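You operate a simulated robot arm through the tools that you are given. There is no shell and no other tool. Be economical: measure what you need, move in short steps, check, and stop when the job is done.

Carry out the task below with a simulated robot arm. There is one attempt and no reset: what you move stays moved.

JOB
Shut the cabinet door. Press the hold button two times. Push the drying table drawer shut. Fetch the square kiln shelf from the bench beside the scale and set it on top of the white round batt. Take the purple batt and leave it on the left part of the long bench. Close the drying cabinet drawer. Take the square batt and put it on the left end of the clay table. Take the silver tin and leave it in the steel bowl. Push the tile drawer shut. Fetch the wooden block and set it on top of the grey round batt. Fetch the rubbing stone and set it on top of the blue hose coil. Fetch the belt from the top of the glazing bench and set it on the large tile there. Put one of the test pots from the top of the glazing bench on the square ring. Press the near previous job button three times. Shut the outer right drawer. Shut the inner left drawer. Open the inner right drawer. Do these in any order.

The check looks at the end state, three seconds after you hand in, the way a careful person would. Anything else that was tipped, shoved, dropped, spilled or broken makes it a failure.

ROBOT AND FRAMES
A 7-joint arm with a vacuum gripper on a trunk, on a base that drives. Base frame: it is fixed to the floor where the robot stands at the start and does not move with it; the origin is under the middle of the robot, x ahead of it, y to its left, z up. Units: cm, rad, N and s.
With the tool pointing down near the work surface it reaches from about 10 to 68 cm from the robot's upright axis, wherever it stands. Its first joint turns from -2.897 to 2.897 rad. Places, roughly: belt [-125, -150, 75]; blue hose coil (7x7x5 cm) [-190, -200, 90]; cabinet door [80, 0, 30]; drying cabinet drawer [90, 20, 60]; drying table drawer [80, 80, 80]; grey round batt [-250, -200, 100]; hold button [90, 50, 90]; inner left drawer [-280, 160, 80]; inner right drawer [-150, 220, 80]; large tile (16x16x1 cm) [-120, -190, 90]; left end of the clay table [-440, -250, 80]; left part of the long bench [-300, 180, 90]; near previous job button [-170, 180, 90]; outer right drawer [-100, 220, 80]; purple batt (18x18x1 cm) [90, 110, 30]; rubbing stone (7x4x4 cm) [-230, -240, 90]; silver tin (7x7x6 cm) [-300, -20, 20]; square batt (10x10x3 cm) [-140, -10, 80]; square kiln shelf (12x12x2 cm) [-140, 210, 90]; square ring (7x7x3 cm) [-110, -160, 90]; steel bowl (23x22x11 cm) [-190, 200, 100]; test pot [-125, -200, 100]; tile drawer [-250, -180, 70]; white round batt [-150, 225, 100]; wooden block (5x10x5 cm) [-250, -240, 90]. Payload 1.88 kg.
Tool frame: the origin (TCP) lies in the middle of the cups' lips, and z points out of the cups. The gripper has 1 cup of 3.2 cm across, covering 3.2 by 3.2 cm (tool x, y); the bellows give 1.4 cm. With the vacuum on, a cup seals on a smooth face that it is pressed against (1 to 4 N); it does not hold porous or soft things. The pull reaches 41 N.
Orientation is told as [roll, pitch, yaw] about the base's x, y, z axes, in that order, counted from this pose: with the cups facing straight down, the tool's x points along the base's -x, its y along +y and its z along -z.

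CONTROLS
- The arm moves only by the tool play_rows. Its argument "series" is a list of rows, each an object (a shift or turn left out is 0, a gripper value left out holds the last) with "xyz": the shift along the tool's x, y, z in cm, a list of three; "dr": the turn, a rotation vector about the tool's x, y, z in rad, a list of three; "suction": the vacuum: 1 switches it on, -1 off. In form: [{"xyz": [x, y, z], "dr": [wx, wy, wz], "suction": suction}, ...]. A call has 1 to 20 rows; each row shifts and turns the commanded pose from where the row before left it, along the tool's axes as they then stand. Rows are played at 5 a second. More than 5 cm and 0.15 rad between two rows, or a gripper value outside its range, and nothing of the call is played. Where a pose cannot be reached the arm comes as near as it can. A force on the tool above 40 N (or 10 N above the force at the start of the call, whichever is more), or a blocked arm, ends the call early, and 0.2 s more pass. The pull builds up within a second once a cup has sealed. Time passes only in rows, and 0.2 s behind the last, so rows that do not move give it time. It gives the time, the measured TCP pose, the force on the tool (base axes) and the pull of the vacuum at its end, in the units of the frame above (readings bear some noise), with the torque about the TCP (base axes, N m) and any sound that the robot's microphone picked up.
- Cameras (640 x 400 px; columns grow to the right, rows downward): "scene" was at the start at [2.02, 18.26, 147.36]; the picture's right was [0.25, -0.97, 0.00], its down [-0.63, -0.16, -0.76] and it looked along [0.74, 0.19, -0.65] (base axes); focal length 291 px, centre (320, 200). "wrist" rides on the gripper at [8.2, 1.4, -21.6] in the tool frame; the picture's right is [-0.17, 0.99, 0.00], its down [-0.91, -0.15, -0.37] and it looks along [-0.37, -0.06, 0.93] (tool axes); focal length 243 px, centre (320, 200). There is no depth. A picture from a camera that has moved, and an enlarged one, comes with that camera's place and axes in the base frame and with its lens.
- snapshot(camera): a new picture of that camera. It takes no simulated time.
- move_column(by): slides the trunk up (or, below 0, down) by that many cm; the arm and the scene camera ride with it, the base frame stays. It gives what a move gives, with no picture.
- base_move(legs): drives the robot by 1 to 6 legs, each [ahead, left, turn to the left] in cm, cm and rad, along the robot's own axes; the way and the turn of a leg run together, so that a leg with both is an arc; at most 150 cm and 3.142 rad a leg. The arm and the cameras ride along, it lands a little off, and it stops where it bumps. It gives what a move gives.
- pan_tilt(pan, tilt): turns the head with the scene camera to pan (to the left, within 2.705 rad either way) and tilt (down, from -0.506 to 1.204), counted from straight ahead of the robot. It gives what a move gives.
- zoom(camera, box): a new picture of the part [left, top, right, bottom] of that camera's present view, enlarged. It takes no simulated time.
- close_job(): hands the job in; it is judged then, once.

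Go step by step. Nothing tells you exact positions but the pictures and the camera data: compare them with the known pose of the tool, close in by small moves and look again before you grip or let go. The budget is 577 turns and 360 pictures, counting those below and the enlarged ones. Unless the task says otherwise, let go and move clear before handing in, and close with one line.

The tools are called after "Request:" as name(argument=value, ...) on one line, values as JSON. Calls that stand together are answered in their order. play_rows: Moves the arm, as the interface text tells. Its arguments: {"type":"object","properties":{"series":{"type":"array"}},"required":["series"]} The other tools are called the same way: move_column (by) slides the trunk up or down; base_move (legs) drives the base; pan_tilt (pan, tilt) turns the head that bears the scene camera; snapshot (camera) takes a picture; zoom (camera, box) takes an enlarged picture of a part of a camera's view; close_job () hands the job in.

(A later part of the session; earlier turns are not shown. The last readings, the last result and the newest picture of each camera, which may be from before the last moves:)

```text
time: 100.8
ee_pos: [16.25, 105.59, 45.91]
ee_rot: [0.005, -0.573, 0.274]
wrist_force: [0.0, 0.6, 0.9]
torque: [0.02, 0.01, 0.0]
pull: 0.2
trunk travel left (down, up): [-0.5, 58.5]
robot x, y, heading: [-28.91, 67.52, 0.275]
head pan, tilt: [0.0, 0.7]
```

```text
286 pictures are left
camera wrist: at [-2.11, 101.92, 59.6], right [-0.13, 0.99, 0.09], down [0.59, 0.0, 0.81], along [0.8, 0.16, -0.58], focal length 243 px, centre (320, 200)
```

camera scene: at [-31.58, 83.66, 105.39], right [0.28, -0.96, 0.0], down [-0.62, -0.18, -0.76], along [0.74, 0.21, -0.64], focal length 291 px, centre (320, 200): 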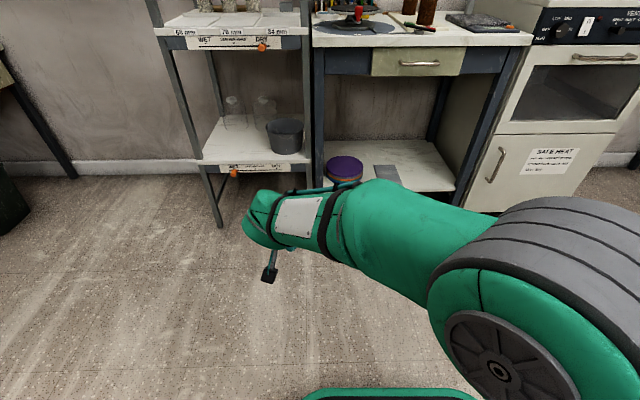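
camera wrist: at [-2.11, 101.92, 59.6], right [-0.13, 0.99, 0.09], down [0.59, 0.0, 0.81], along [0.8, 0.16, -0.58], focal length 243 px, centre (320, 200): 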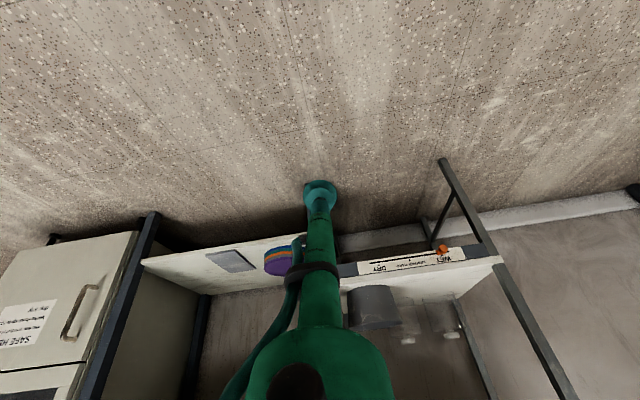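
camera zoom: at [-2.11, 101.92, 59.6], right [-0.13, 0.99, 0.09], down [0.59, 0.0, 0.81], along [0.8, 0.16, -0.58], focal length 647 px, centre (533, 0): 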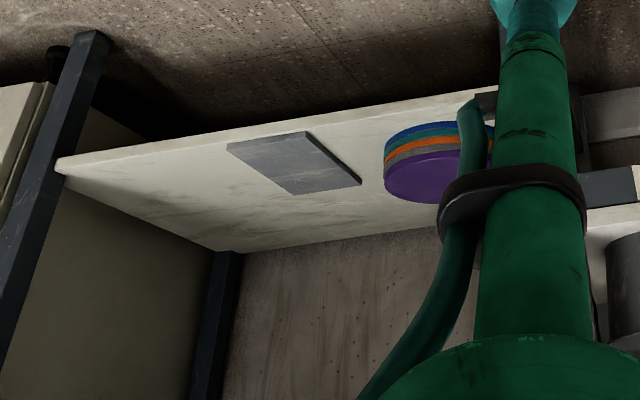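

Request:
play_rows(series=[{"dr": [0, 0.13, 0]}, {"dr": [0, 0.13, 0]}, {"dr": [0, 0.12, 0]}, {"xyz": [-2.5, -3.5, 0]}, {"xyz": [-2.5, -3.5, 0]}, {"xyz": [-2.5, -3.5, 0]}, {"xyz": [-2.5, -3.5, 0]}, {"xyz": [0, -3.5, 2.5]}, {"xyz": [0, -3.5, 2.5]}, {"xyz": [0, -2.7, 2.5]}, {"xyz": [0, 0, 3.5]}])

Request:
snapshot(camera="scene")

Request:
snapshot(camera="wrist")

```text
time: 103.2
ee_pos: [34.18, 85.89, 37.06]
ee_rot: [0.002, -0.194, 0.273]
wrist_force: [0.7, 0.3, 0.4]
torque: [-0.03, -0.02, -0.04]
pull: 0.0
trunk travel left (down, up): [-0.5, 58.5]
robot x, y, heading: [-29.44, 67.02, 0.279]
head pan, tilt: [0.0, 0.7]
```

```text
285 pictures are left
camera scene: at [-31.59, 83.65, 105.4], right [0.27, -0.96, 0.0], down [-0.62, -0.18, -0.77], along [0.74, 0.21, -0.64], focal length 291 px, centre (320, 200)
```

scene: 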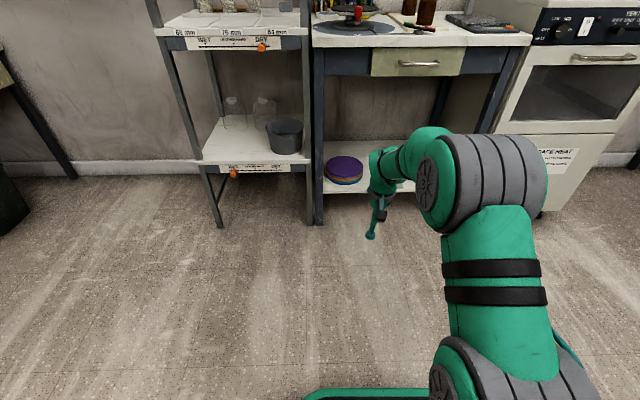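

```text
284 pictures are left
camera wrist: at [22.01, 83.99, 56.6], right [-0.11, 0.99, 0.03], down [0.84, 0.07, 0.54], along [0.54, 0.09, -0.84], focal length 243 px, centre (320, 200)
```

wrist: 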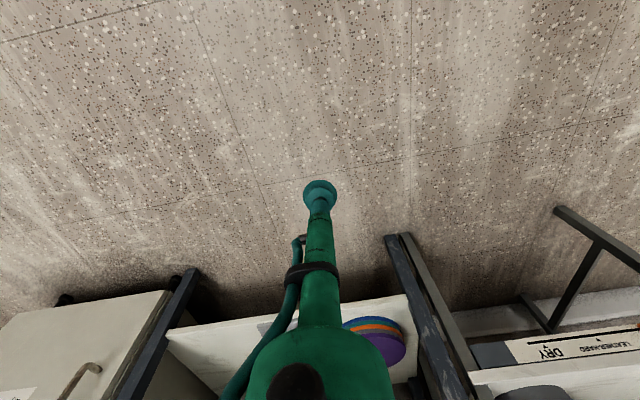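

Request:
play_rows(series=[{"xyz": [-1, 0, 3]}, {"xyz": [-1, 0, 3]}, {"xyz": [-1, 0, 3]}, {"xyz": [0, 0, 2]}])

Request:
snapshot(camera="scene")

```text
time: 104.2
ee_pos: [38.83, 87.48, 26.88]
ee_rot: [0.002, -0.193, 0.274]
wrist_force: [0.2, -0.1, -0.2]
torque: [-0.01, 0.0, 0.02]
pull: 0.1
trunk travel left (down, up): [-0.5, 58.5]
robot x, y, heading: [-29.46, 67.56, 0.279]
head pan, tilt: [0.0, 0.7]
```

```text
283 pictures are left
camera scene: at [-31.58, 83.65, 105.4], right [0.27, -0.96, 0.0], down [-0.62, -0.18, -0.76], along [0.74, 0.21, -0.64], focal length 291 px, centre (320, 200)
```

scene: 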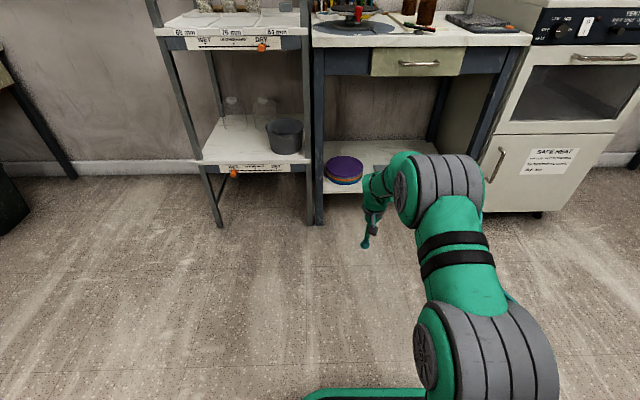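

Request:
play_rows(series=[{"xyz": [-0.8, 0, -4.5]}])

Request:
base_move(legs=[[30, 2, 0]])

Request:
snapshot(camera="scene")

Request:
snapshot(camera="wrist")

```text
time: 104.6
ee_pos: [38.89, 87.35, 31.16]
ee_rot: [0.001, -0.193, 0.274]
wrist_force: [0.5, -0.8, -0.3]
torque: [0.0, -0.04, 0.01]
pull: 0.0
trunk travel left (down, up): [-0.5, 58.5]
robot x, y, heading: [-28.99, 67.23, 0.275]
head pan, tilt: [0.0, 0.7]
```

```text
time: 106.7
ee_pos: [67.35, 97.72, 31.19]
ee_rot: [0.004, -0.195, 0.276]
wrist_force: [0.1, -0.1, 0.1]
torque: [0.01, 0.02, -0.01]
pull: 0.0
trunk travel left (down, up): [-0.5, 58.5]
robot x, y, heading: [-0.72, 77.59, 0.278]
head pan, tilt: [0.0, 0.7]
```

```text
282 pictures are left
camera scene: at [-2.98, 93.91, 105.4], right [0.28, -0.96, 0.0], down [-0.62, -0.18, -0.76], along [0.74, 0.21, -0.64], focal length 291 px, centre (320, 200)
```

scene: 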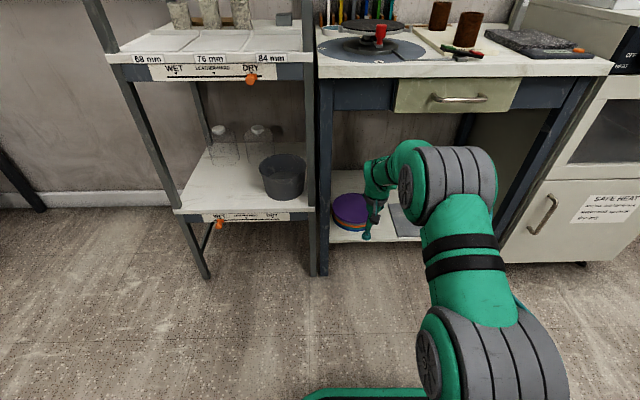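

```text
281 pictures are left
camera wrist: at [55.38, 95.73, 50.8], right [-0.11, 0.99, 0.03], down [0.84, 0.08, 0.54], along [0.54, 0.09, -0.84], focal length 243 px, centre (320, 200)
```

wrist: 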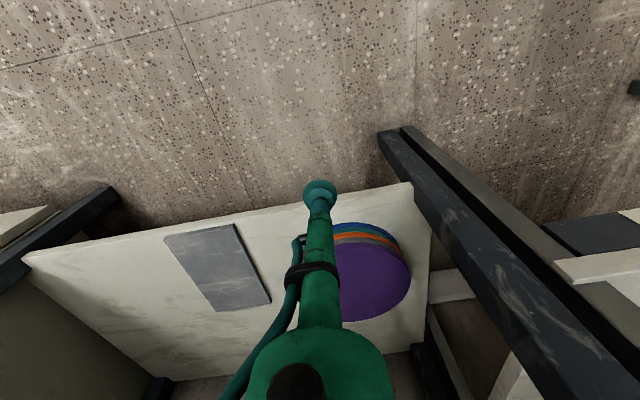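

Request:
base_move(legs=[[11, 3, 0]])

Request:
snapshot(camera="scene")

Request:
snapshot(camera="wrist")

```text
time: 107.9
ee_pos: [77.24, 103.58, 31.22]
ee_rot: [0.003, -0.192, 0.275]
wrist_force: [-0.5, -0.7, -0.3]
torque: [0.01, 0.02, -0.01]
pull: 0.0
trunk travel left (down, up): [-0.5, 58.5]
robot x, y, heading: [9.08, 83.73, 0.278]
head pan, tilt: [0.0, 0.7]
```

```text
280 pictures are left
camera scene: at [6.71, 99.77, 105.4], right [0.28, -0.96, 0.0], down [-0.62, -0.18, -0.76], along [0.74, 0.21, -0.64], focal length 291 px, centre (320, 200)
```

scene: 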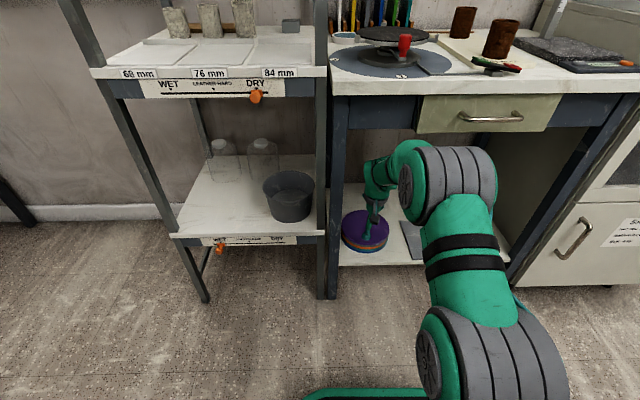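

```text
279 pictures are left
camera wrist: at [65.07, 101.63, 50.8], right [-0.11, 0.99, 0.03], down [0.84, 0.08, 0.54], along [0.54, 0.09, -0.84], focal length 243 px, centre (320, 200)
```

wrist: 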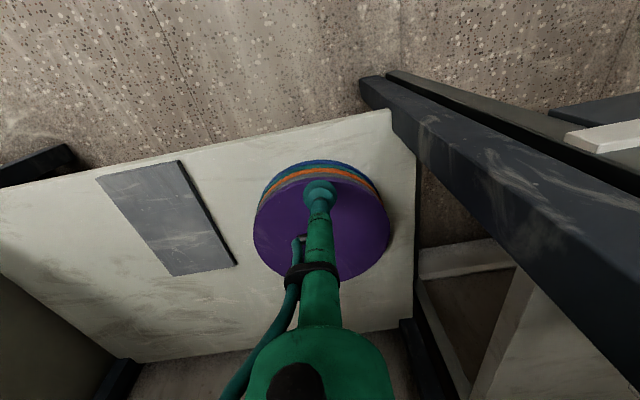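

Request:
play_rows(series=[{"xyz": [0.6, 0, 3.2]}])

Request:
base_move(legs=[[6.5, -0.5, 0]])

Request:
snapshot(camera="wrist")

Request:
snapshot(camera="scene")

```text
time: 108.3
ee_pos: [77.24, 103.89, 28.06]
ee_rot: [0.003, -0.193, 0.279]
wrist_force: [0.0, -0.8, 1.0]
torque: [-0.03, -0.02, -0.01]
pull: 0.0
trunk travel left (down, up): [-0.5, 58.5]
robot x, y, heading: [9.07, 83.68, 0.277]
head pan, tilt: [0.0, 0.7]
```

```text
time: 109.3
ee_pos: [83.43, 105.1, 28.14]
ee_rot: [0.003, -0.192, 0.278]
wrist_force: [0.0, 0.4, 0.2]
torque: [0.0, -0.02, -0.03]
pull: 0.0
trunk travel left (down, up): [-0.5, 58.5]
robot x, y, heading: [15.43, 85.13, 0.286]
head pan, tilt: [0.0, 0.7]
```

```text
278 pictures are left
camera wrist: at [71.4, 103.14, 47.58], right [-0.11, 0.99, 0.03], down [0.84, 0.08, 0.54], along [0.54, 0.09, -0.84], focal length 243 px, centre (320, 200)
```

wrist: 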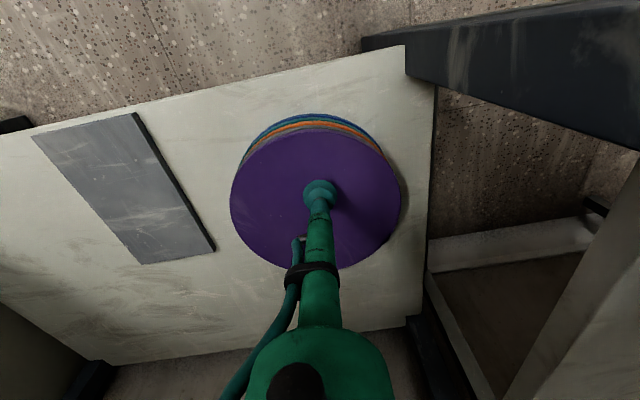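

```text
277 pictures are left
camera scene: at [13.05, 101.08, 105.4], right [0.28, -0.96, 0.0], down [-0.62, -0.18, -0.76], along [0.73, 0.21, -0.64], focal length 291 px, centre (320, 200)
```

scene: 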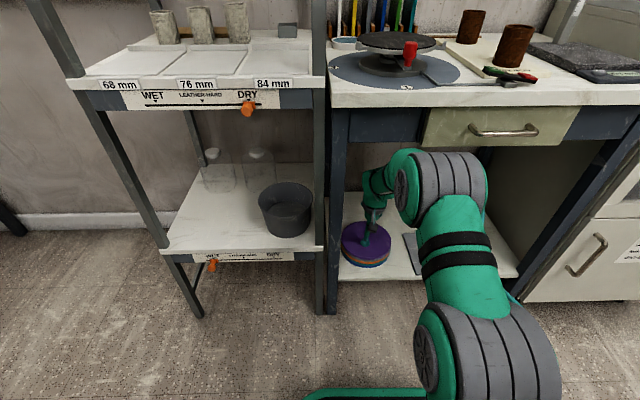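

Request:
play_rows(series=[{"dr": [0, 0.06, 0]}, {"dr": [0, 0.06, 0]}, {"xyz": [0, 0, 1.5], "suction": 1}, {"xyz": [0, 0, 1]}, {"xyz": [0, 0, 0.5]}])

Request:
zoom(camera="wrist", box=[200, 100, 440, 250])

```text
time: 110.5
ee_pos: [84.18, 105.38, 25.65]
ee_rot: [0.004, -0.085, 0.279]
wrist_force: [1.5, 0.5, 34.8]
torque: [-0.16, 0.33, -0.15]
pull: 40.5
trunk travel left (down, up): [-0.5, 58.5]
robot x, y, heading: [15.32, 85.06, 0.281]
head pan, tilt: [0.0, 0.7]
```

```text
2.67 times, centred on (320, 175) of wrist
camera zoom: at [74.1, 103.98, 46.33], right [-0.11, 0.99, 0.02], down [0.89, 0.09, 0.45], along [0.45, 0.07, -0.89], focal length 647 px, centre (320, 267)
```

zoom: 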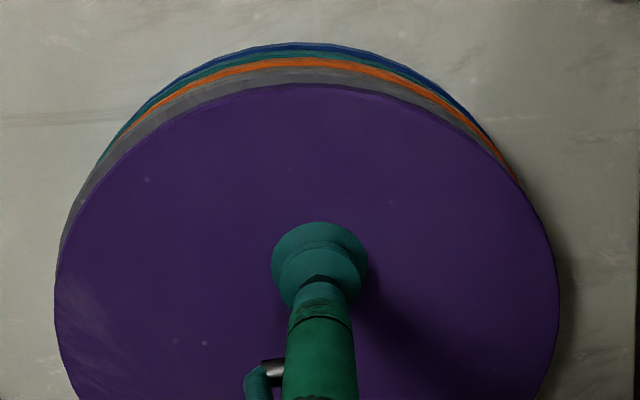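

Request:
play_rows(series=[{"xyz": [0, 0, -1]}, {"xyz": [0, 0, -1]}, {"xyz": [0, 0, -1]}, {"xyz": [0, 0, 0]}])

Request:
snapshot(camera="wrist")

Request:
snapshot(camera="scene")

```text
time: 111.5
ee_pos: [83.44, 105.09, 27.99]
ee_rot: [0.001, -0.071, 0.279]
wrist_force: [0.3, 0.7, -2.9]
torque: [-0.01, 0.17, -0.02]
pull: 40.6
trunk travel left (down, up): [-0.5, 58.5]
robot x, y, heading: [15.28, 85.25, 0.279]
head pan, tilt: [0.0, 0.7]
```

```text
275 pictures are left
camera wrist: at [73.64, 103.75, 48.82], right [-0.11, 0.99, 0.01], down [0.89, 0.09, 0.44], along [0.43, 0.06, -0.9], focal length 243 px, centre (320, 200)
```

wrist: 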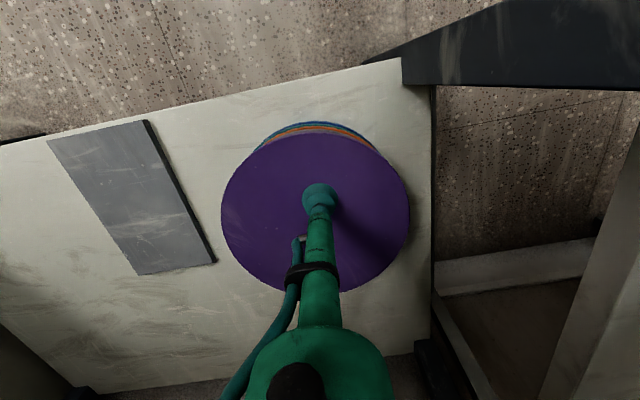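

```text
274 pictures are left
camera scene: at [13.05, 101.07, 105.39], right [0.28, -0.96, 0.0], down [-0.62, -0.18, -0.76], along [0.73, 0.21, -0.64], focal length 291 px, centre (320, 200)
```

scene: 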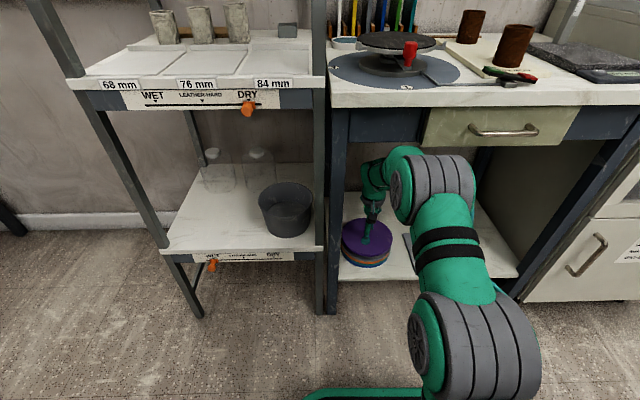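

Request:
play_rows(series=[{"xyz": [0, 0, -1]}])

Request:
base_move(legs=[[-45, 0, 0]])

Request:
snapshot(camera="scene")

Request:
snapshot(camera="wrist")

```text
time: 111.9
ee_pos: [83.4, 105.03, 29.08]
ee_rot: [0.003, -0.071, 0.276]
wrist_force: [0.0, 1.3, -2.3]
torque: [-0.05, 0.13, 0.01]
pull: 41.2
trunk travel left (down, up): [-0.5, 58.5]
robot x, y, heading: [15.18, 84.78, 0.279]
head pan, tilt: [0.0, 0.7]
```

```text
time: 114.6
ee_pos: [39.93, 92.18, 29.06]
ee_rot: [0.002, -0.073, 0.275]
wrist_force: [0.6, -0.1, -2.1]
torque: [-0.02, 0.14, 0.05]
pull: 40.4
trunk travel left (down, up): [-0.5, 58.5]
robot x, y, heading: [-27.9, 72.44, 0.274]
head pan, tilt: [0.0, 0.7]
```

```text
273 pictures are left
camera scene: at [-30.55, 88.58, 105.4], right [0.27, -0.96, 0.0], down [-0.62, -0.18, -0.76], along [0.74, 0.21, -0.64], focal length 291 px, centre (320, 200)
```

scene: 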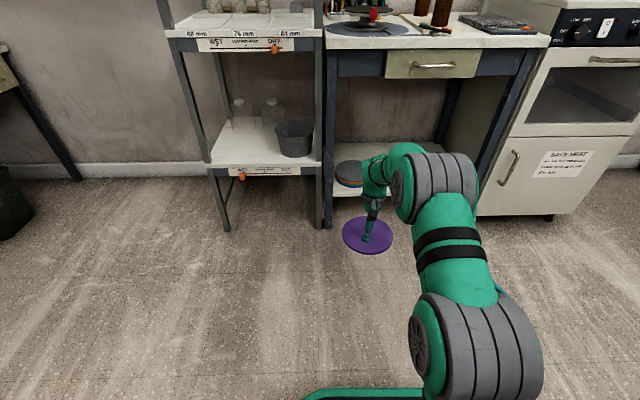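

```text
272 pictures are left
camera wrist: at [30.08, 91.01, 49.92], right [-0.11, 0.99, 0.01], down [0.89, 0.09, 0.44], along [0.44, 0.06, -0.9], focal length 243 px, centre (320, 200)
```

wrist: 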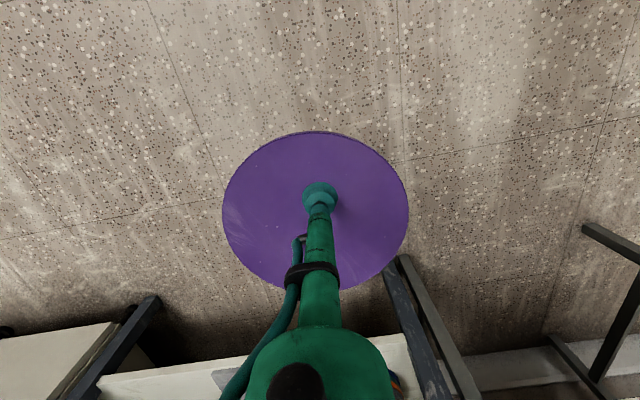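

Request:
move_column(by=40)

Request:
play_rows(series=[{"dr": [0, 0.07, 0], "xyz": [2, 0, -3]}, {"xyz": [2, 0, -4]}, {"xyz": [2, 0, -4]}, {"xyz": [2, 0, -4]}, {"xyz": [2, 0, -4]}, {"xyz": [2, 0, -4]}, {"xyz": [2, 0, -4]}, {"xyz": [3, 0, -3]}, {"xyz": [3, 0, -3]}])

Request:
pan_tilt(pan=1.6, tilt=0.4)

Request:
snapshot(camera="scene")

Request:
snapshot(camera="wrist")

Request:
pan_tilt(pan=2.4, tilt=0.4)

Request:
snapshot(camera="scene")

```text
time: 118.5
ee_pos: [39.83, 92.35, 69.06]
ee_rot: [0.002, -0.073, 0.273]
wrist_force: [1.2, 0.3, -1.4]
torque: [-0.02, 0.13, 0.0]
pull: 40.5
trunk travel left (down, up): [-40.5, 18.5]
robot x, y, heading: [-28.35, 72.26, 0.278]
head pan, tilt: [0.0, 0.7]
```

```text
time: 120.5
ee_pos: [20.44, 86.59, 101.98]
ee_rot: [0.002, -0.002, 0.273]
wrist_force: [0.0, -0.2, -3.1]
torque: [-0.02, 0.17, 0.01]
pull: 40.2
trunk travel left (down, up): [-40.5, 18.5]
robot x, y, heading: [-28.05, 72.49, 0.272]
head pan, tilt: [0.0, 0.7]
```

```text
time: 122.1
ee_pos: [20.43, 86.66, 102.07]
ee_rot: [0.003, -0.005, 0.276]
wrist_force: [-0.4, -0.2, -2.2]
torque: [0.02, 0.13, 0.01]
pull: 40.7
trunk travel left (down, up): [-40.5, 18.5]
robot x, y, heading: [-28.62, 72.56, 0.273]
head pan, tilt: [1.6, 0.4]
```

```text
271 pictures are left
camera scene: at [-41.52, 95.09, 148.08], right [0.95, 0.3, 0.0], down [0.12, -0.37, -0.92], along [-0.28, 0.88, -0.39], focal length 291 px, centre (320, 200)
```

scene: 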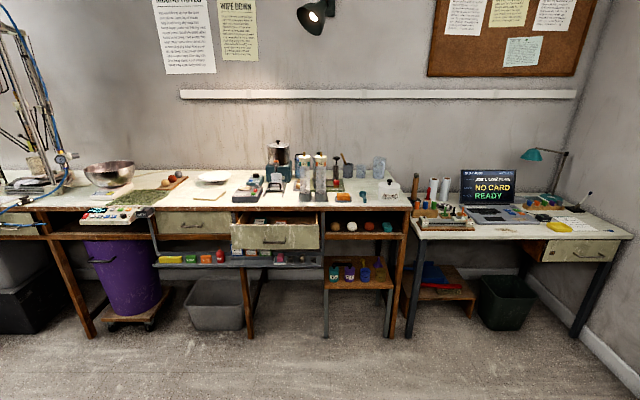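

```text
270 pictures are left
camera wrist: at [12.17, 85.76, 123.43], right [-0.11, 0.99, 0.0], down [0.92, 0.1, 0.38], along [0.37, 0.04, -0.93], focal length 243 px, centre (320, 200)
```

wrist: 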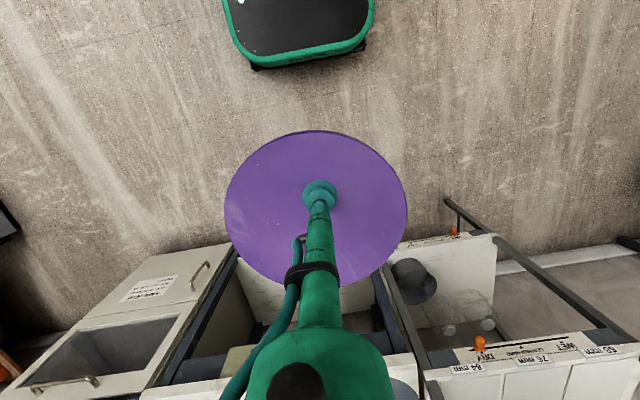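

```text
time: 123.2
ee_pos: [20.57, 86.76, 101.94]
ee_rot: [0.002, -0.003, 0.275]
wrist_force: [-0.1, 0.5, -2.5]
torque: [-0.01, 0.15, -0.01]
pull: 40.2
trunk travel left (down, up): [-40.5, 18.5]
robot x, y, heading: [-28.13, 72.4, 0.278]
head pan, tilt: [2.4, 0.4]
```

```text
269 pictures are left
camera scene: at [-47.0, 90.41, 148.08], right [0.45, 0.89, 0.0], down [0.35, -0.17, -0.92], along [-0.82, 0.41, -0.39], focal length 291 px, centre (320, 200)
```

scene: 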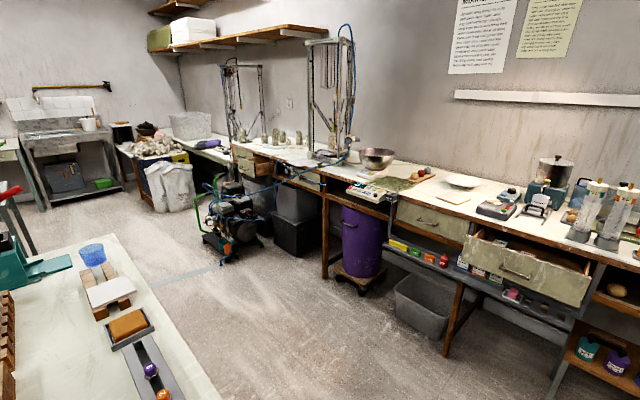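

Request:
zoom(camera="scene", box=[120, 80, 400, 280])

Request:
zoom(camera="scene", box=[330, 130, 640, 340])

```text
2.00 times, centred on (260, 180) of scene
camera zoom: at [-47.0, 90.41, 148.08], right [0.45, 0.89, 0.0], down [0.35, -0.17, -0.92], along [-0.82, 0.41, -0.39], focal length 583 px, centre (440, 240)
```

zoom: 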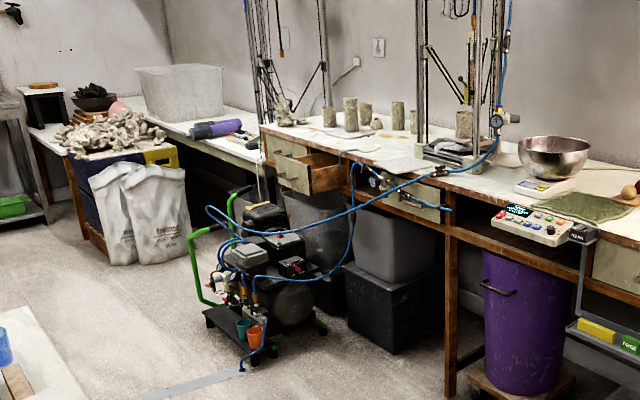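

```text
1.90 times, centred on (485, 235) of scene
camera zoom: at [-47.0, 90.41, 148.08], right [0.45, 0.89, 0.0], down [0.35, -0.17, -0.92], along [-0.82, 0.41, -0.39], focal length 555 px, centre (6, 133)
```

zoom: 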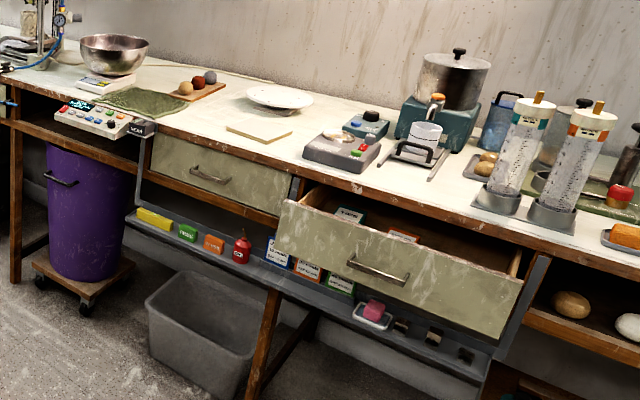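

Request:
play_rows(series=[{"xyz": [0, 0, -5]}, {"xyz": [0, 0, -5]}, {"xyz": [1, 0, -4]}])

Request:
base_move(legs=[[-2.4, 86, 0], [0, 0, 1.6]])

Request:
pan_tilt(pan=0.5, tilt=0.5)

Request:
snapshot(camera="scene")

```text
time: 124.0
ee_pos: [19.27, 86.36, 116.05]
ee_rot: [0.005, -0.002, 0.276]
wrist_force: [0.8, -0.4, -3.6]
torque: [0.02, 0.14, -0.02]
pull: 40.9
trunk travel left (down, up): [-40.5, 18.5]
robot x, y, heading: [-28.27, 72.0, 0.276]
head pan, tilt: [2.4, 0.4]
```

```text
time: 132.6
ee_pos: [-69.59, 202.37, 116.09]
ee_rot: [0.002, -0.004, 1.88]
wrist_force: [0.0, 0.2, -2.5]
torque: [-0.13, -0.01, -0.01]
pull: 40.7
trunk travel left (down, up): [-40.5, 18.5]
robot x, y, heading: [-54.0, 155.68, 1.883]
head pan, tilt: [2.4, 0.4]
```

```text
time: 134.4
ee_pos: [-69.57, 202.54, 115.91]
ee_rot: [0.001, -0.004, 1.882]
wrist_force: [0.4, 1.2, -3.2]
torque: [-0.13, -0.02, 0.01]
pull: 40.7
trunk travel left (down, up): [-40.5, 18.5]
robot x, y, heading: [-53.91, 155.37, 1.889]
head pan, tilt: [0.499, 0.499]
```

```text
266 pictures are left
camera scene: at [-74.51, 150.8, 147.17], right [0.69, 0.73, 0.0], down [0.35, -0.33, -0.88], along [-0.64, 0.6, -0.48], focal length 291 px, centre (320, 200)
```

scene: 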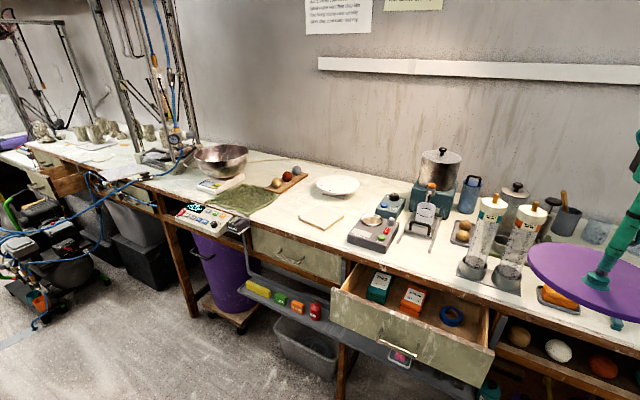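

Request:
base_move(legs=[[0, 110, 0]])

Request:
snapshot(camera="scene")

Request:
snapshot(camera="wrist")

```text
time: 140.1
ee_pos: [-175.35, 168.98, 115.84]
ee_rot: [0.003, -0.003, 1.873]
wrist_force: [-0.7, -0.5, -1.5]
torque: [-0.11, -0.03, 0.03]
pull: 40.5
trunk travel left (down, up): [-40.5, 18.5]
robot x, y, heading: [-160.54, 121.71, 1.873]
head pan, tilt: [0.499, 0.499]
```

```text
265 pictures are left
camera scene: at [-180.84, 117.24, 147.17], right [0.7, 0.72, 0.0], down [0.34, -0.33, -0.88], along [-0.63, 0.61, -0.48], focal length 291 px, centre (320, 200)
```

scene: 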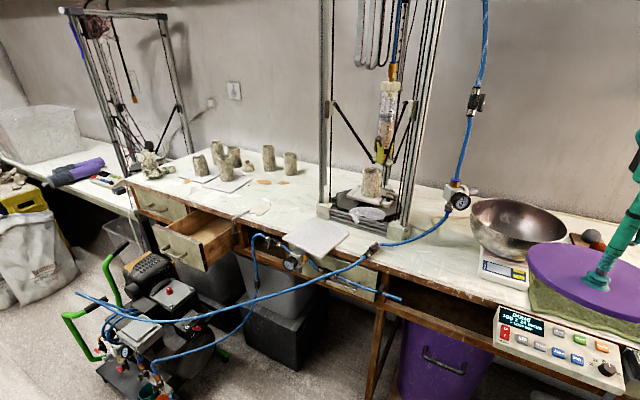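

```text
264 pictures are left
camera wrist: at [-174.23, 160.74, 137.4], right [-0.99, -0.13, 0.0], down [-0.12, 0.92, 0.38], along [-0.05, 0.37, -0.93], focal length 243 px, centre (320, 200)
```

wrist: 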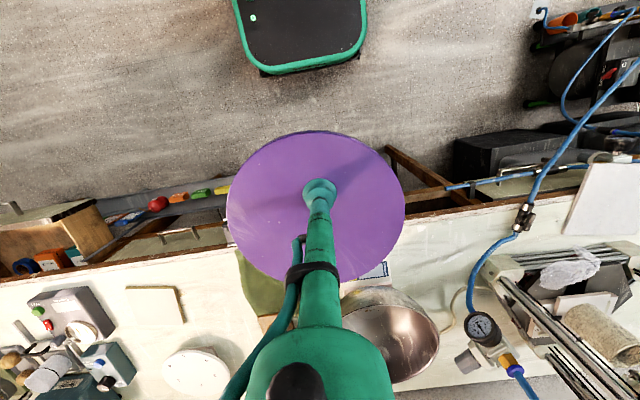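

Request:
zoom(camera="scene", box=[120, 120, 400, 295])

Request:
zoom(camera="scene", box=[40, 220, 280, 400])

```text
2.29 times, centred on (260, 208) of scene
camera zoom: at [-180.84, 117.24, 147.17], right [0.7, 0.72, 0.0], down [0.34, -0.33, -0.88], along [-0.63, 0.61, -0.48], focal length 666 px, centre (457, 183)
```

zoom: 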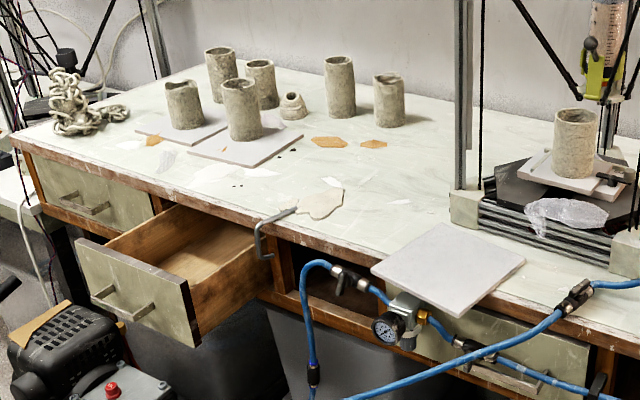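

```text
2.22 times, centred on (160, 310) of scene
camera zoom: at [-180.84, 117.24, 147.17], right [0.7, 0.72, 0.0], down [0.34, -0.33, -0.88], along [-0.63, 0.61, -0.48], focal length 648 px, centre (676, -44)
```

zoom: 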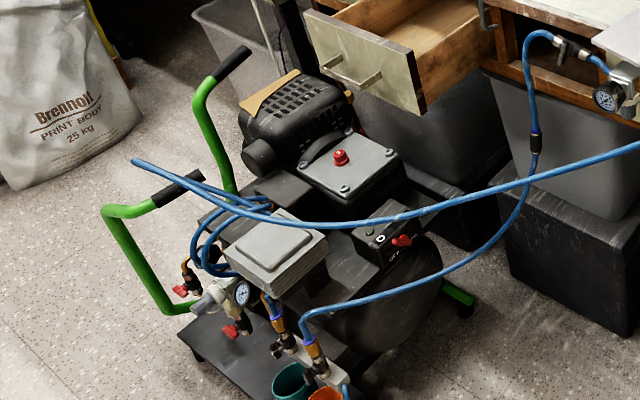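

Request:
play_rows(series=[{"xyz": [0, 4.5, 0]}, {"xyz": [0, 4.5, 0]}])

Request:
base_move(legs=[[0, 70.5, 0]])

Request:
pan_tilt(pan=0.0, tilt=0.6)

Request:
snapshot(camera="scene")

Request:
snapshot(camera="wrist")

```text
time: 140.7
ee_pos: [-184.09, 166.18, 115.88]
ee_rot: [0.003, -0.001, 1.869]
wrist_force: [0.0, 0.2, -2.3]
torque: [-0.12, 0.01, 0.01]
pull: 40.6
trunk travel left (down, up): [-40.5, 18.5]
robot x, y, heading: [-160.17, 121.8, 1.871]
head pan, tilt: [0.499, 0.499]
```

```text
time: 144.7
ee_pos: [-252.78, 144.65, 115.91]
ee_rot: [0.003, -0.002, 1.871]
wrist_force: [-1.1, 0.0, -3.8]
torque: [-0.08, -0.03, 0.02]
pull: 40.7
trunk travel left (down, up): [-40.5, 18.5]
robot x, y, heading: [-229.27, 100.33, 1.876]
head pan, tilt: [0.499, 0.499]
```

```text
time: 145.6
ee_pos: [-252.9, 144.72, 115.97]
ee_rot: [0.002, -0.001, 1.873]
wrist_force: [-0.1, -0.2, -2.3]
torque: [-0.11, 0.02, 0.0]
pull: 40.7
trunk travel left (down, up): [-40.5, 18.5]
robot x, y, heading: [-228.74, 100.04, 1.877]
head pan, tilt: [0.0, 0.6]
```

```text
261 pictures are left
camera scene: at [-245.6, 97.78, 146.26], right [0.95, 0.3, 0.0], down [0.17, -0.54, -0.83], along [-0.25, 0.79, -0.56], focal length 291 px, centre (320, 200)
```

scene: 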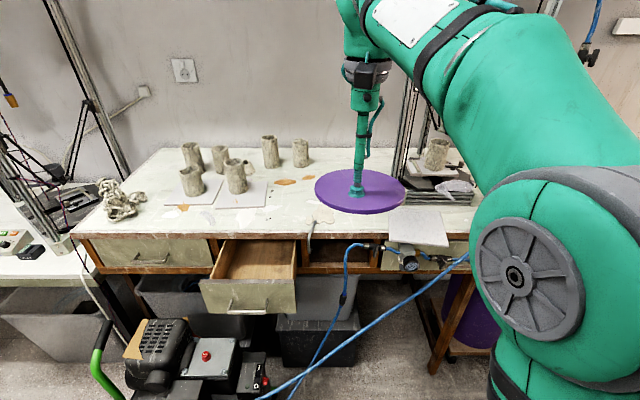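

```text
260 pictures are left
camera wrist: at [-251.68, 136.51, 137.42], right [-0.99, -0.14, 0.0], down [-0.12, 0.92, 0.38], along [-0.05, 0.37, -0.93], focal length 243 px, centre (320, 200)
```

wrist: 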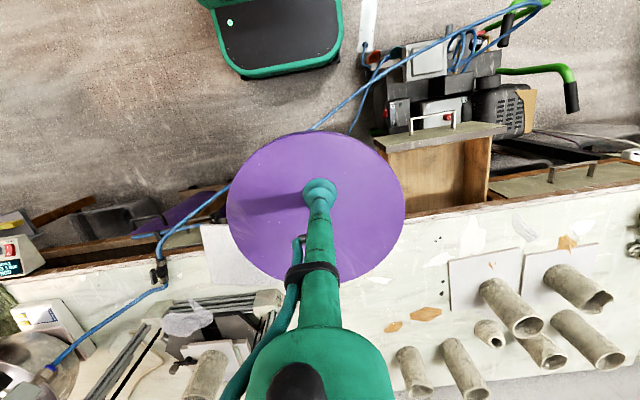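

Request:
zoom(camera="scene", box=[200, 200, 480, 400])

Request:
zoom(camera="wrist", box=[280, 0, 600, 200])

```text
2.00 times, centred on (340, 300) of scene
camera zoom: at [-245.6, 97.78, 146.26], right [0.95, 0.3, 0.0], down [0.17, -0.54, -0.83], along [-0.25, 0.79, -0.56], focal length 583 px, centre (280, 0)
```

zoom: 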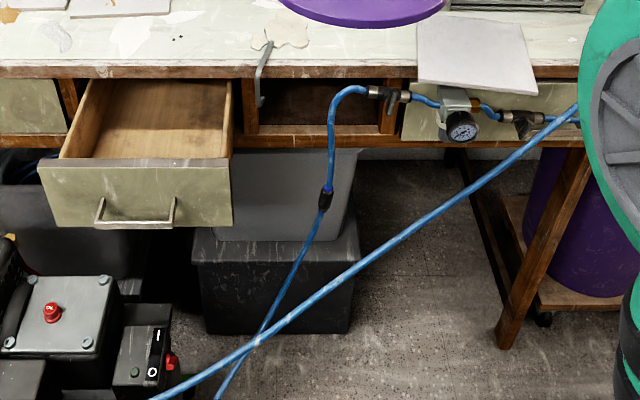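

```text
2.00 times, centred on (440, 100) of wrist
camera zoom: at [-251.68, 136.51, 137.42], right [-0.99, -0.14, 0.0], down [-0.12, 0.92, 0.38], along [-0.05, 0.37, -0.93], focal length 485 px, centre (80, 400)
```

zoom: 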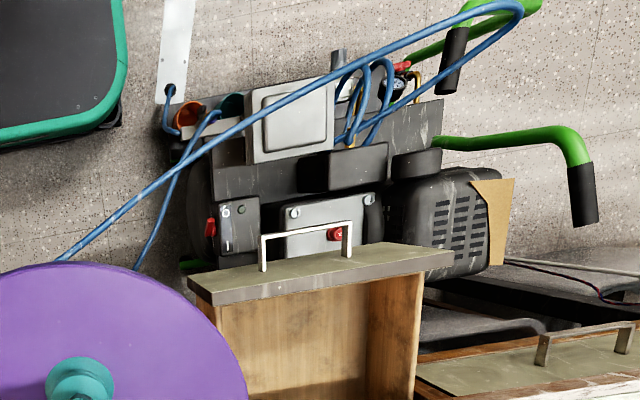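

Request:
base_move(legs=[[26, 0, 0]])

Request:
snapshot(camera="scene")

Request:
snapshot(camera="wrist")

```text
time: 147.4
ee_pos: [-260.0, 169.16, 115.86]
ee_rot: [0.001, -0.002, 1.866]
wrist_force: [0.9, -0.3, -2.5]
torque: [-0.12, -0.02, 0.0]
pull: 40.3
trunk travel left (down, up): [-40.5, 18.5]
robot x, y, heading: [-236.72, 124.17, 1.868]
head pan, tilt: [0.0, 0.6]
```

```text
257 pictures are left
camera scene: at [-253.15, 122.17, 146.26], right [0.96, 0.29, 0.0], down [0.17, -0.54, -0.83], along [-0.24, 0.79, -0.56], focal length 291 px, centre (320, 200)
```

scene: 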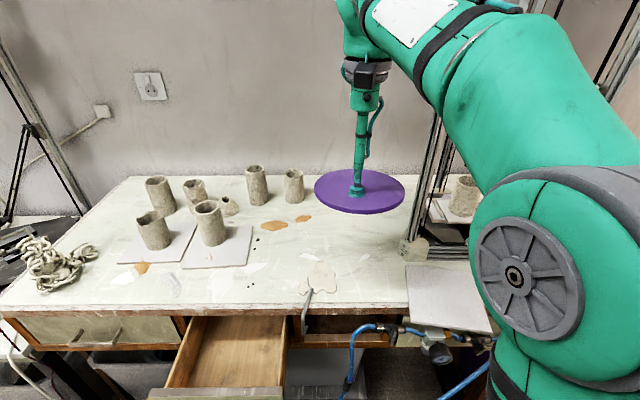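

```text
256 pictures are left
camera wrist: at [-258.94, 160.95, 137.41], right [-0.99, -0.13, 0.0], down [-0.12, 0.92, 0.38], along [-0.05, 0.37, -0.93], focal length 243 px, centre (320, 200)
```

wrist: 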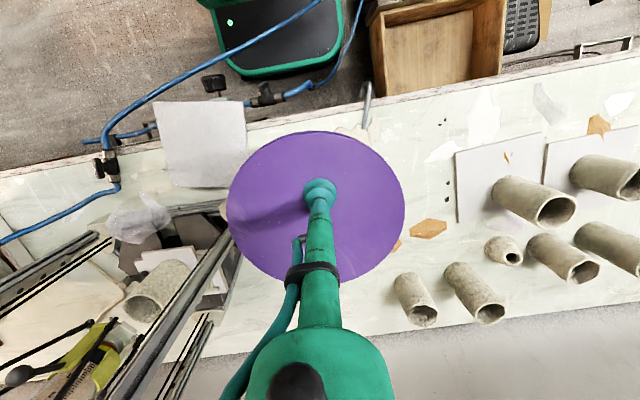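

Request:
play_rows(series=[{"xyz": [-3.7, -0.5, 0]}, {"xyz": [-3.7, -0.5, 0]}, {"xyz": [-3.7, -0.5, 0]}, {"xyz": [-3.7, -0.6, 0]}, {"xyz": [0, 0, 4]}, {"xyz": [0, 0, 4]}, {"xyz": [0, 0, 4]}, {"xyz": [0, 0, 4]}, {"xyz": [0, 0, 4]}])

Request:
snapshot(camera="scene")

Request:
snapshot(camera="wrist")

```text
time: 149.4
ee_pos: [-262.53, 183.69, 95.98]
ee_rot: [0.003, -0.005, 1.866]
wrist_force: [-0.5, 0.0, -1.1]
torque: [-0.13, -0.01, 0.0]
pull: 40.5
trunk travel left (down, up): [-40.5, 18.5]
robot x, y, heading: [-236.64, 124.4, 1.869]
head pan, tilt: [0.0, 0.6]
```

```text
255 pictures are left
camera scene: at [-253.14, 122.17, 146.26], right [0.96, 0.29, 0.0], down [0.17, -0.54, -0.83], along [-0.24, 0.79, -0.56], focal length 291 px, centre (320, 200)
```

scene: 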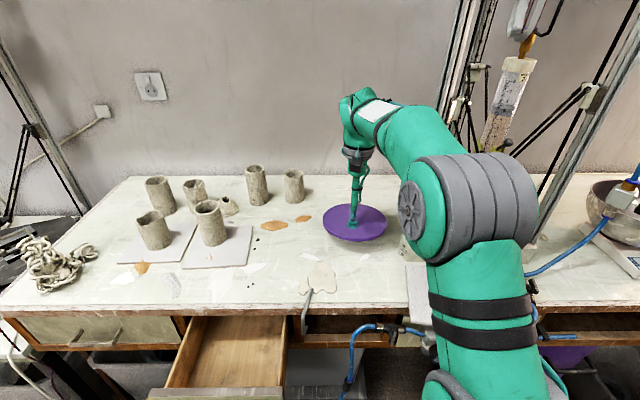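

```text
254 pictures are left
camera wrist: at [-261.46, 175.58, 117.51], right [-0.99, -0.13, 0.0], down [-0.12, 0.92, 0.38], along [-0.05, 0.37, -0.93], focal length 243 px, centre (320, 200)
```

wrist: 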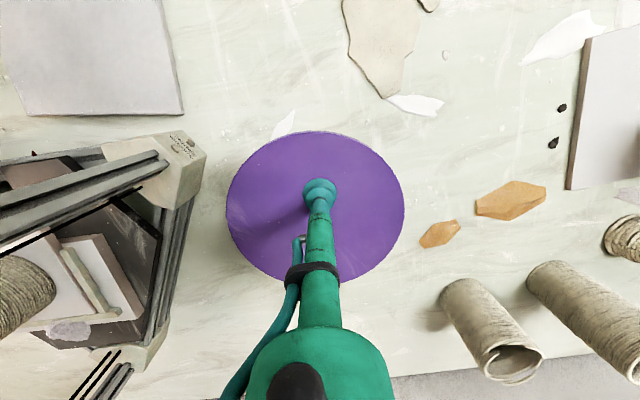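

Request:
play_rows(series=[{"xyz": [0, 0, 3]}, {"xyz": [0, 0, 1.5]}, {"xyz": [0, 0, 0.5]}])

```text
time: 150.2
ee_pos: [-262.56, 183.96, 91.08]
ee_rot: [0.003, -0.005, 1.867]
wrist_force: [-0.2, -0.5, 5.5]
torque: [0.33, -0.05, 0.04]
pull: 40.5
trunk travel left (down, up): [-40.5, 18.5]
robot x, y, heading: [-236.2, 124.36, 1.866]
head pan, tilt: [0.0, 0.6]
```

Contact; I'll release the vacuum and lift off.

Request:
play_rows(series=[{"xyz": [0, 0, 0.3]}, {"suction": -1}, {}, {}, {"xyz": [0, 0, -1]}, {"xyz": [0, 0, -3]}, {"xyz": [0, 0, -4]}])

Request:
snapshot(camera="scene")

Request:
snapshot(camera="wrist")

```text
time: 151.8
ee_pos: [-262.45, 183.88, 98.62]
ee_rot: [0.002, -0.001, 1.867]
wrist_force: [-0.3, 0.0, 0.8]
torque: [-0.01, -0.01, 0.0]
pull: 0.1
trunk travel left (down, up): [-40.5, 18.5]
robot x, y, heading: [-236.3, 124.42, 1.869]
head pan, tilt: [0.0, 0.6]
```

```text
253 pictures are left
camera scene: at [-253.15, 122.18, 146.26], right [0.96, 0.29, 0.0], down [0.17, -0.54, -0.82], along [-0.24, 0.79, -0.57], focal length 291 px, centre (320, 200)
```

scene: 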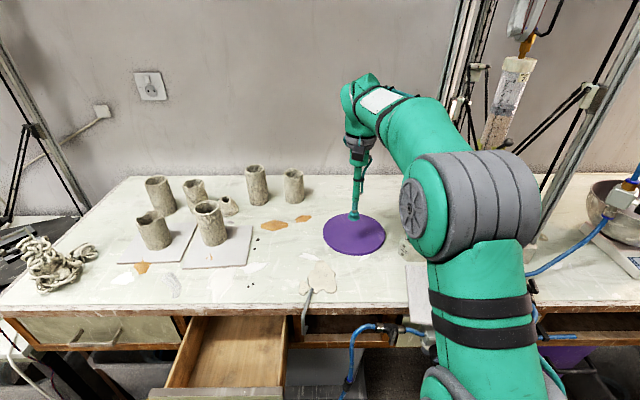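

```text
252 pictures are left
camera wrist: at [-261.23, 175.72, 120.13], right [-0.99, -0.13, 0.0], down [-0.12, 0.92, 0.38], along [-0.05, 0.37, -0.93], focal length 243 px, centre (320, 200)
```

wrist: 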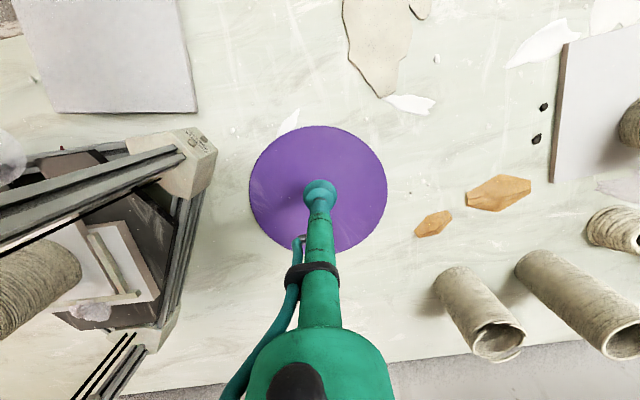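

Request:
play_rows(series=[{"xyz": [0, 0, -4]}, {"xyz": [3, 0, -4]}, {"xyz": [5, 0, 0]}, {"xyz": [5, 0, 0]}, {"xyz": [5, 0, 0]}, {"xyz": [5, 0, 0]}])

Request:
base_move(legs=[[-20, 2, 0]])

Request:
play_rows(series=[{"xyz": [0, 4, 0], "dr": [0, -0.14, 0]}, {"xyz": [0, 4, 0], "dr": [0, -0.14, 0]}, {"xyz": [0, 4, 0], "dr": [0, -0.14, 0]}, {"xyz": [0, 4, 0], "dr": [0, -0.14, 0]}, {"xyz": [0, 4, 0], "dr": [0, -0.14, 0]}])

Request:
snapshot(camera="scene")

Request:
snapshot(camera="wrist")

```text
time: 153.2
ee_pos: [-255.78, 161.97, 106.42]
ee_rot: [0.001, -0.001, 1.867]
wrist_force: [-0.1, 0.6, -0.3]
torque: [-0.04, -0.02, 0.01]
pull: 0.1
trunk travel left (down, up): [-40.5, 18.5]
robot x, y, heading: [-236.16, 124.56, 1.863]
head pan, tilt: [0.0, 0.6]
```

```text
time: 154.8
ee_pos: [-251.8, 142.42, 106.42]
ee_rot: [0.0, -0.001, 1.864]
wrist_force: [0.2, -0.1, 0.0]
torque: [-0.02, -0.01, 0.01]
pull: 0.0
trunk travel left (down, up): [-40.5, 18.5]
robot x, y, heading: [-232.63, 104.99, 1.869]
head pan, tilt: [0.0, 0.6]
```

```text
time: 156.0
ee_pos: [-270.9, 136.51, 106.63]
ee_rot: [0.004, -0.705, 1.862]
wrist_force: [1.1, 0.0, 0.6]
torque: [0.01, -0.02, 0.0]
pull: 0.0
trunk travel left (down, up): [-40.5, 18.5]
robot x, y, heading: [-232.49, 104.95, 1.867]
head pan, tilt: [0.0, 0.6]
```

```text
251 pictures are left
camera scene: at [-249.21, 102.68, 146.27], right [0.96, 0.29, 0.0], down [0.16, -0.54, -0.83], along [-0.24, 0.79, -0.56], focal length 291 px, centre (320, 200)
```

scene: 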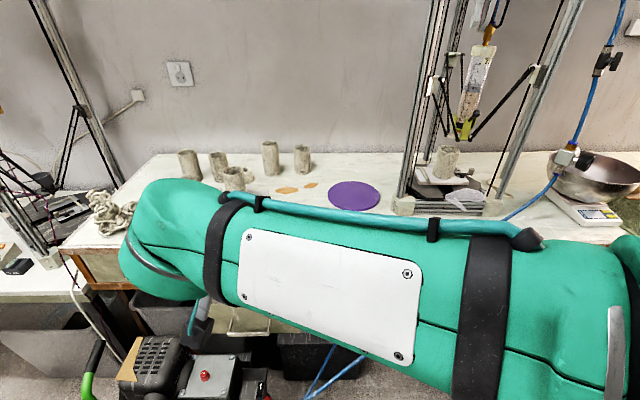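

```text
250 pictures are left
camera wrist: at [-266.36, 116.84, 117.57], right [-0.98, -0.17, 0.11], down [0.02, 0.48, 0.88], along [-0.2, 0.86, -0.47], focal length 243 px, centre (320, 200)
```

wrist: 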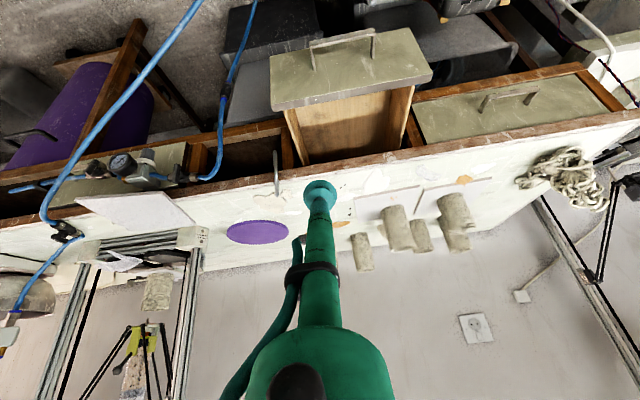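

Request:
play_rows(series=[{"xyz": [1, 3, -0.9]}, {"xyz": [1, 2, -0.9]}])

Request:
move_column(by=-25.5)

Request:
snapshot(camera="wrist")

Request:
snapshot(camera="scene")

```text
time: 156.6
ee_pos: [-274.98, 132.28, 106.54]
ee_rot: [0.003, -0.704, 1.861]
wrist_force: [0.5, 0.0, 0.2]
torque: [0.01, 0.02, 0.01]
pull: 0.0
trunk travel left (down, up): [-40.5, 18.5]
robot x, y, heading: [-232.65, 105.0, 1.865]
head pan, tilt: [0.0, 0.6]
```

```text
time: 159.2
ee_pos: [-274.96, 132.31, 81.0]
ee_rot: [0.002, -0.701, 1.862]
wrist_force: [0.2, 0.4, 0.4]
torque: [-0.02, 0.0, -0.01]
pull: 0.1
trunk travel left (down, up): [-15.0, 44.0]
robot x, y, heading: [-232.73, 104.8, 1.871]
head pan, tilt: [0.0, 0.6]
```

```text
249 pictures are left
camera wrist: at [-270.42, 112.66, 92.12], right [-0.98, -0.16, 0.11], down [0.02, 0.48, 0.88], along [-0.2, 0.86, -0.47], focal length 243 px, centre (320, 200)
```

wrist: 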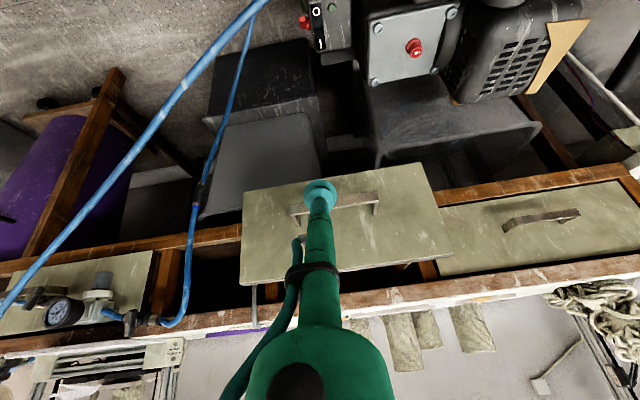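

```text
248 pictures are left
camera scene: at [-249.23, 102.67, 120.76], right [0.96, 0.29, 0.0], down [0.16, -0.54, -0.83], along [-0.24, 0.79, -0.56], focal length 291 px, centre (320, 200)
```

scene: 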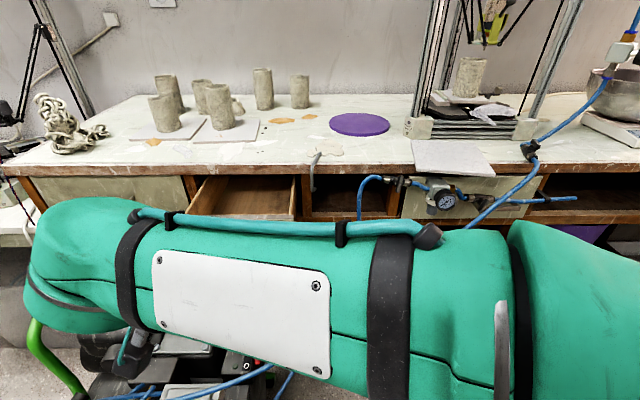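

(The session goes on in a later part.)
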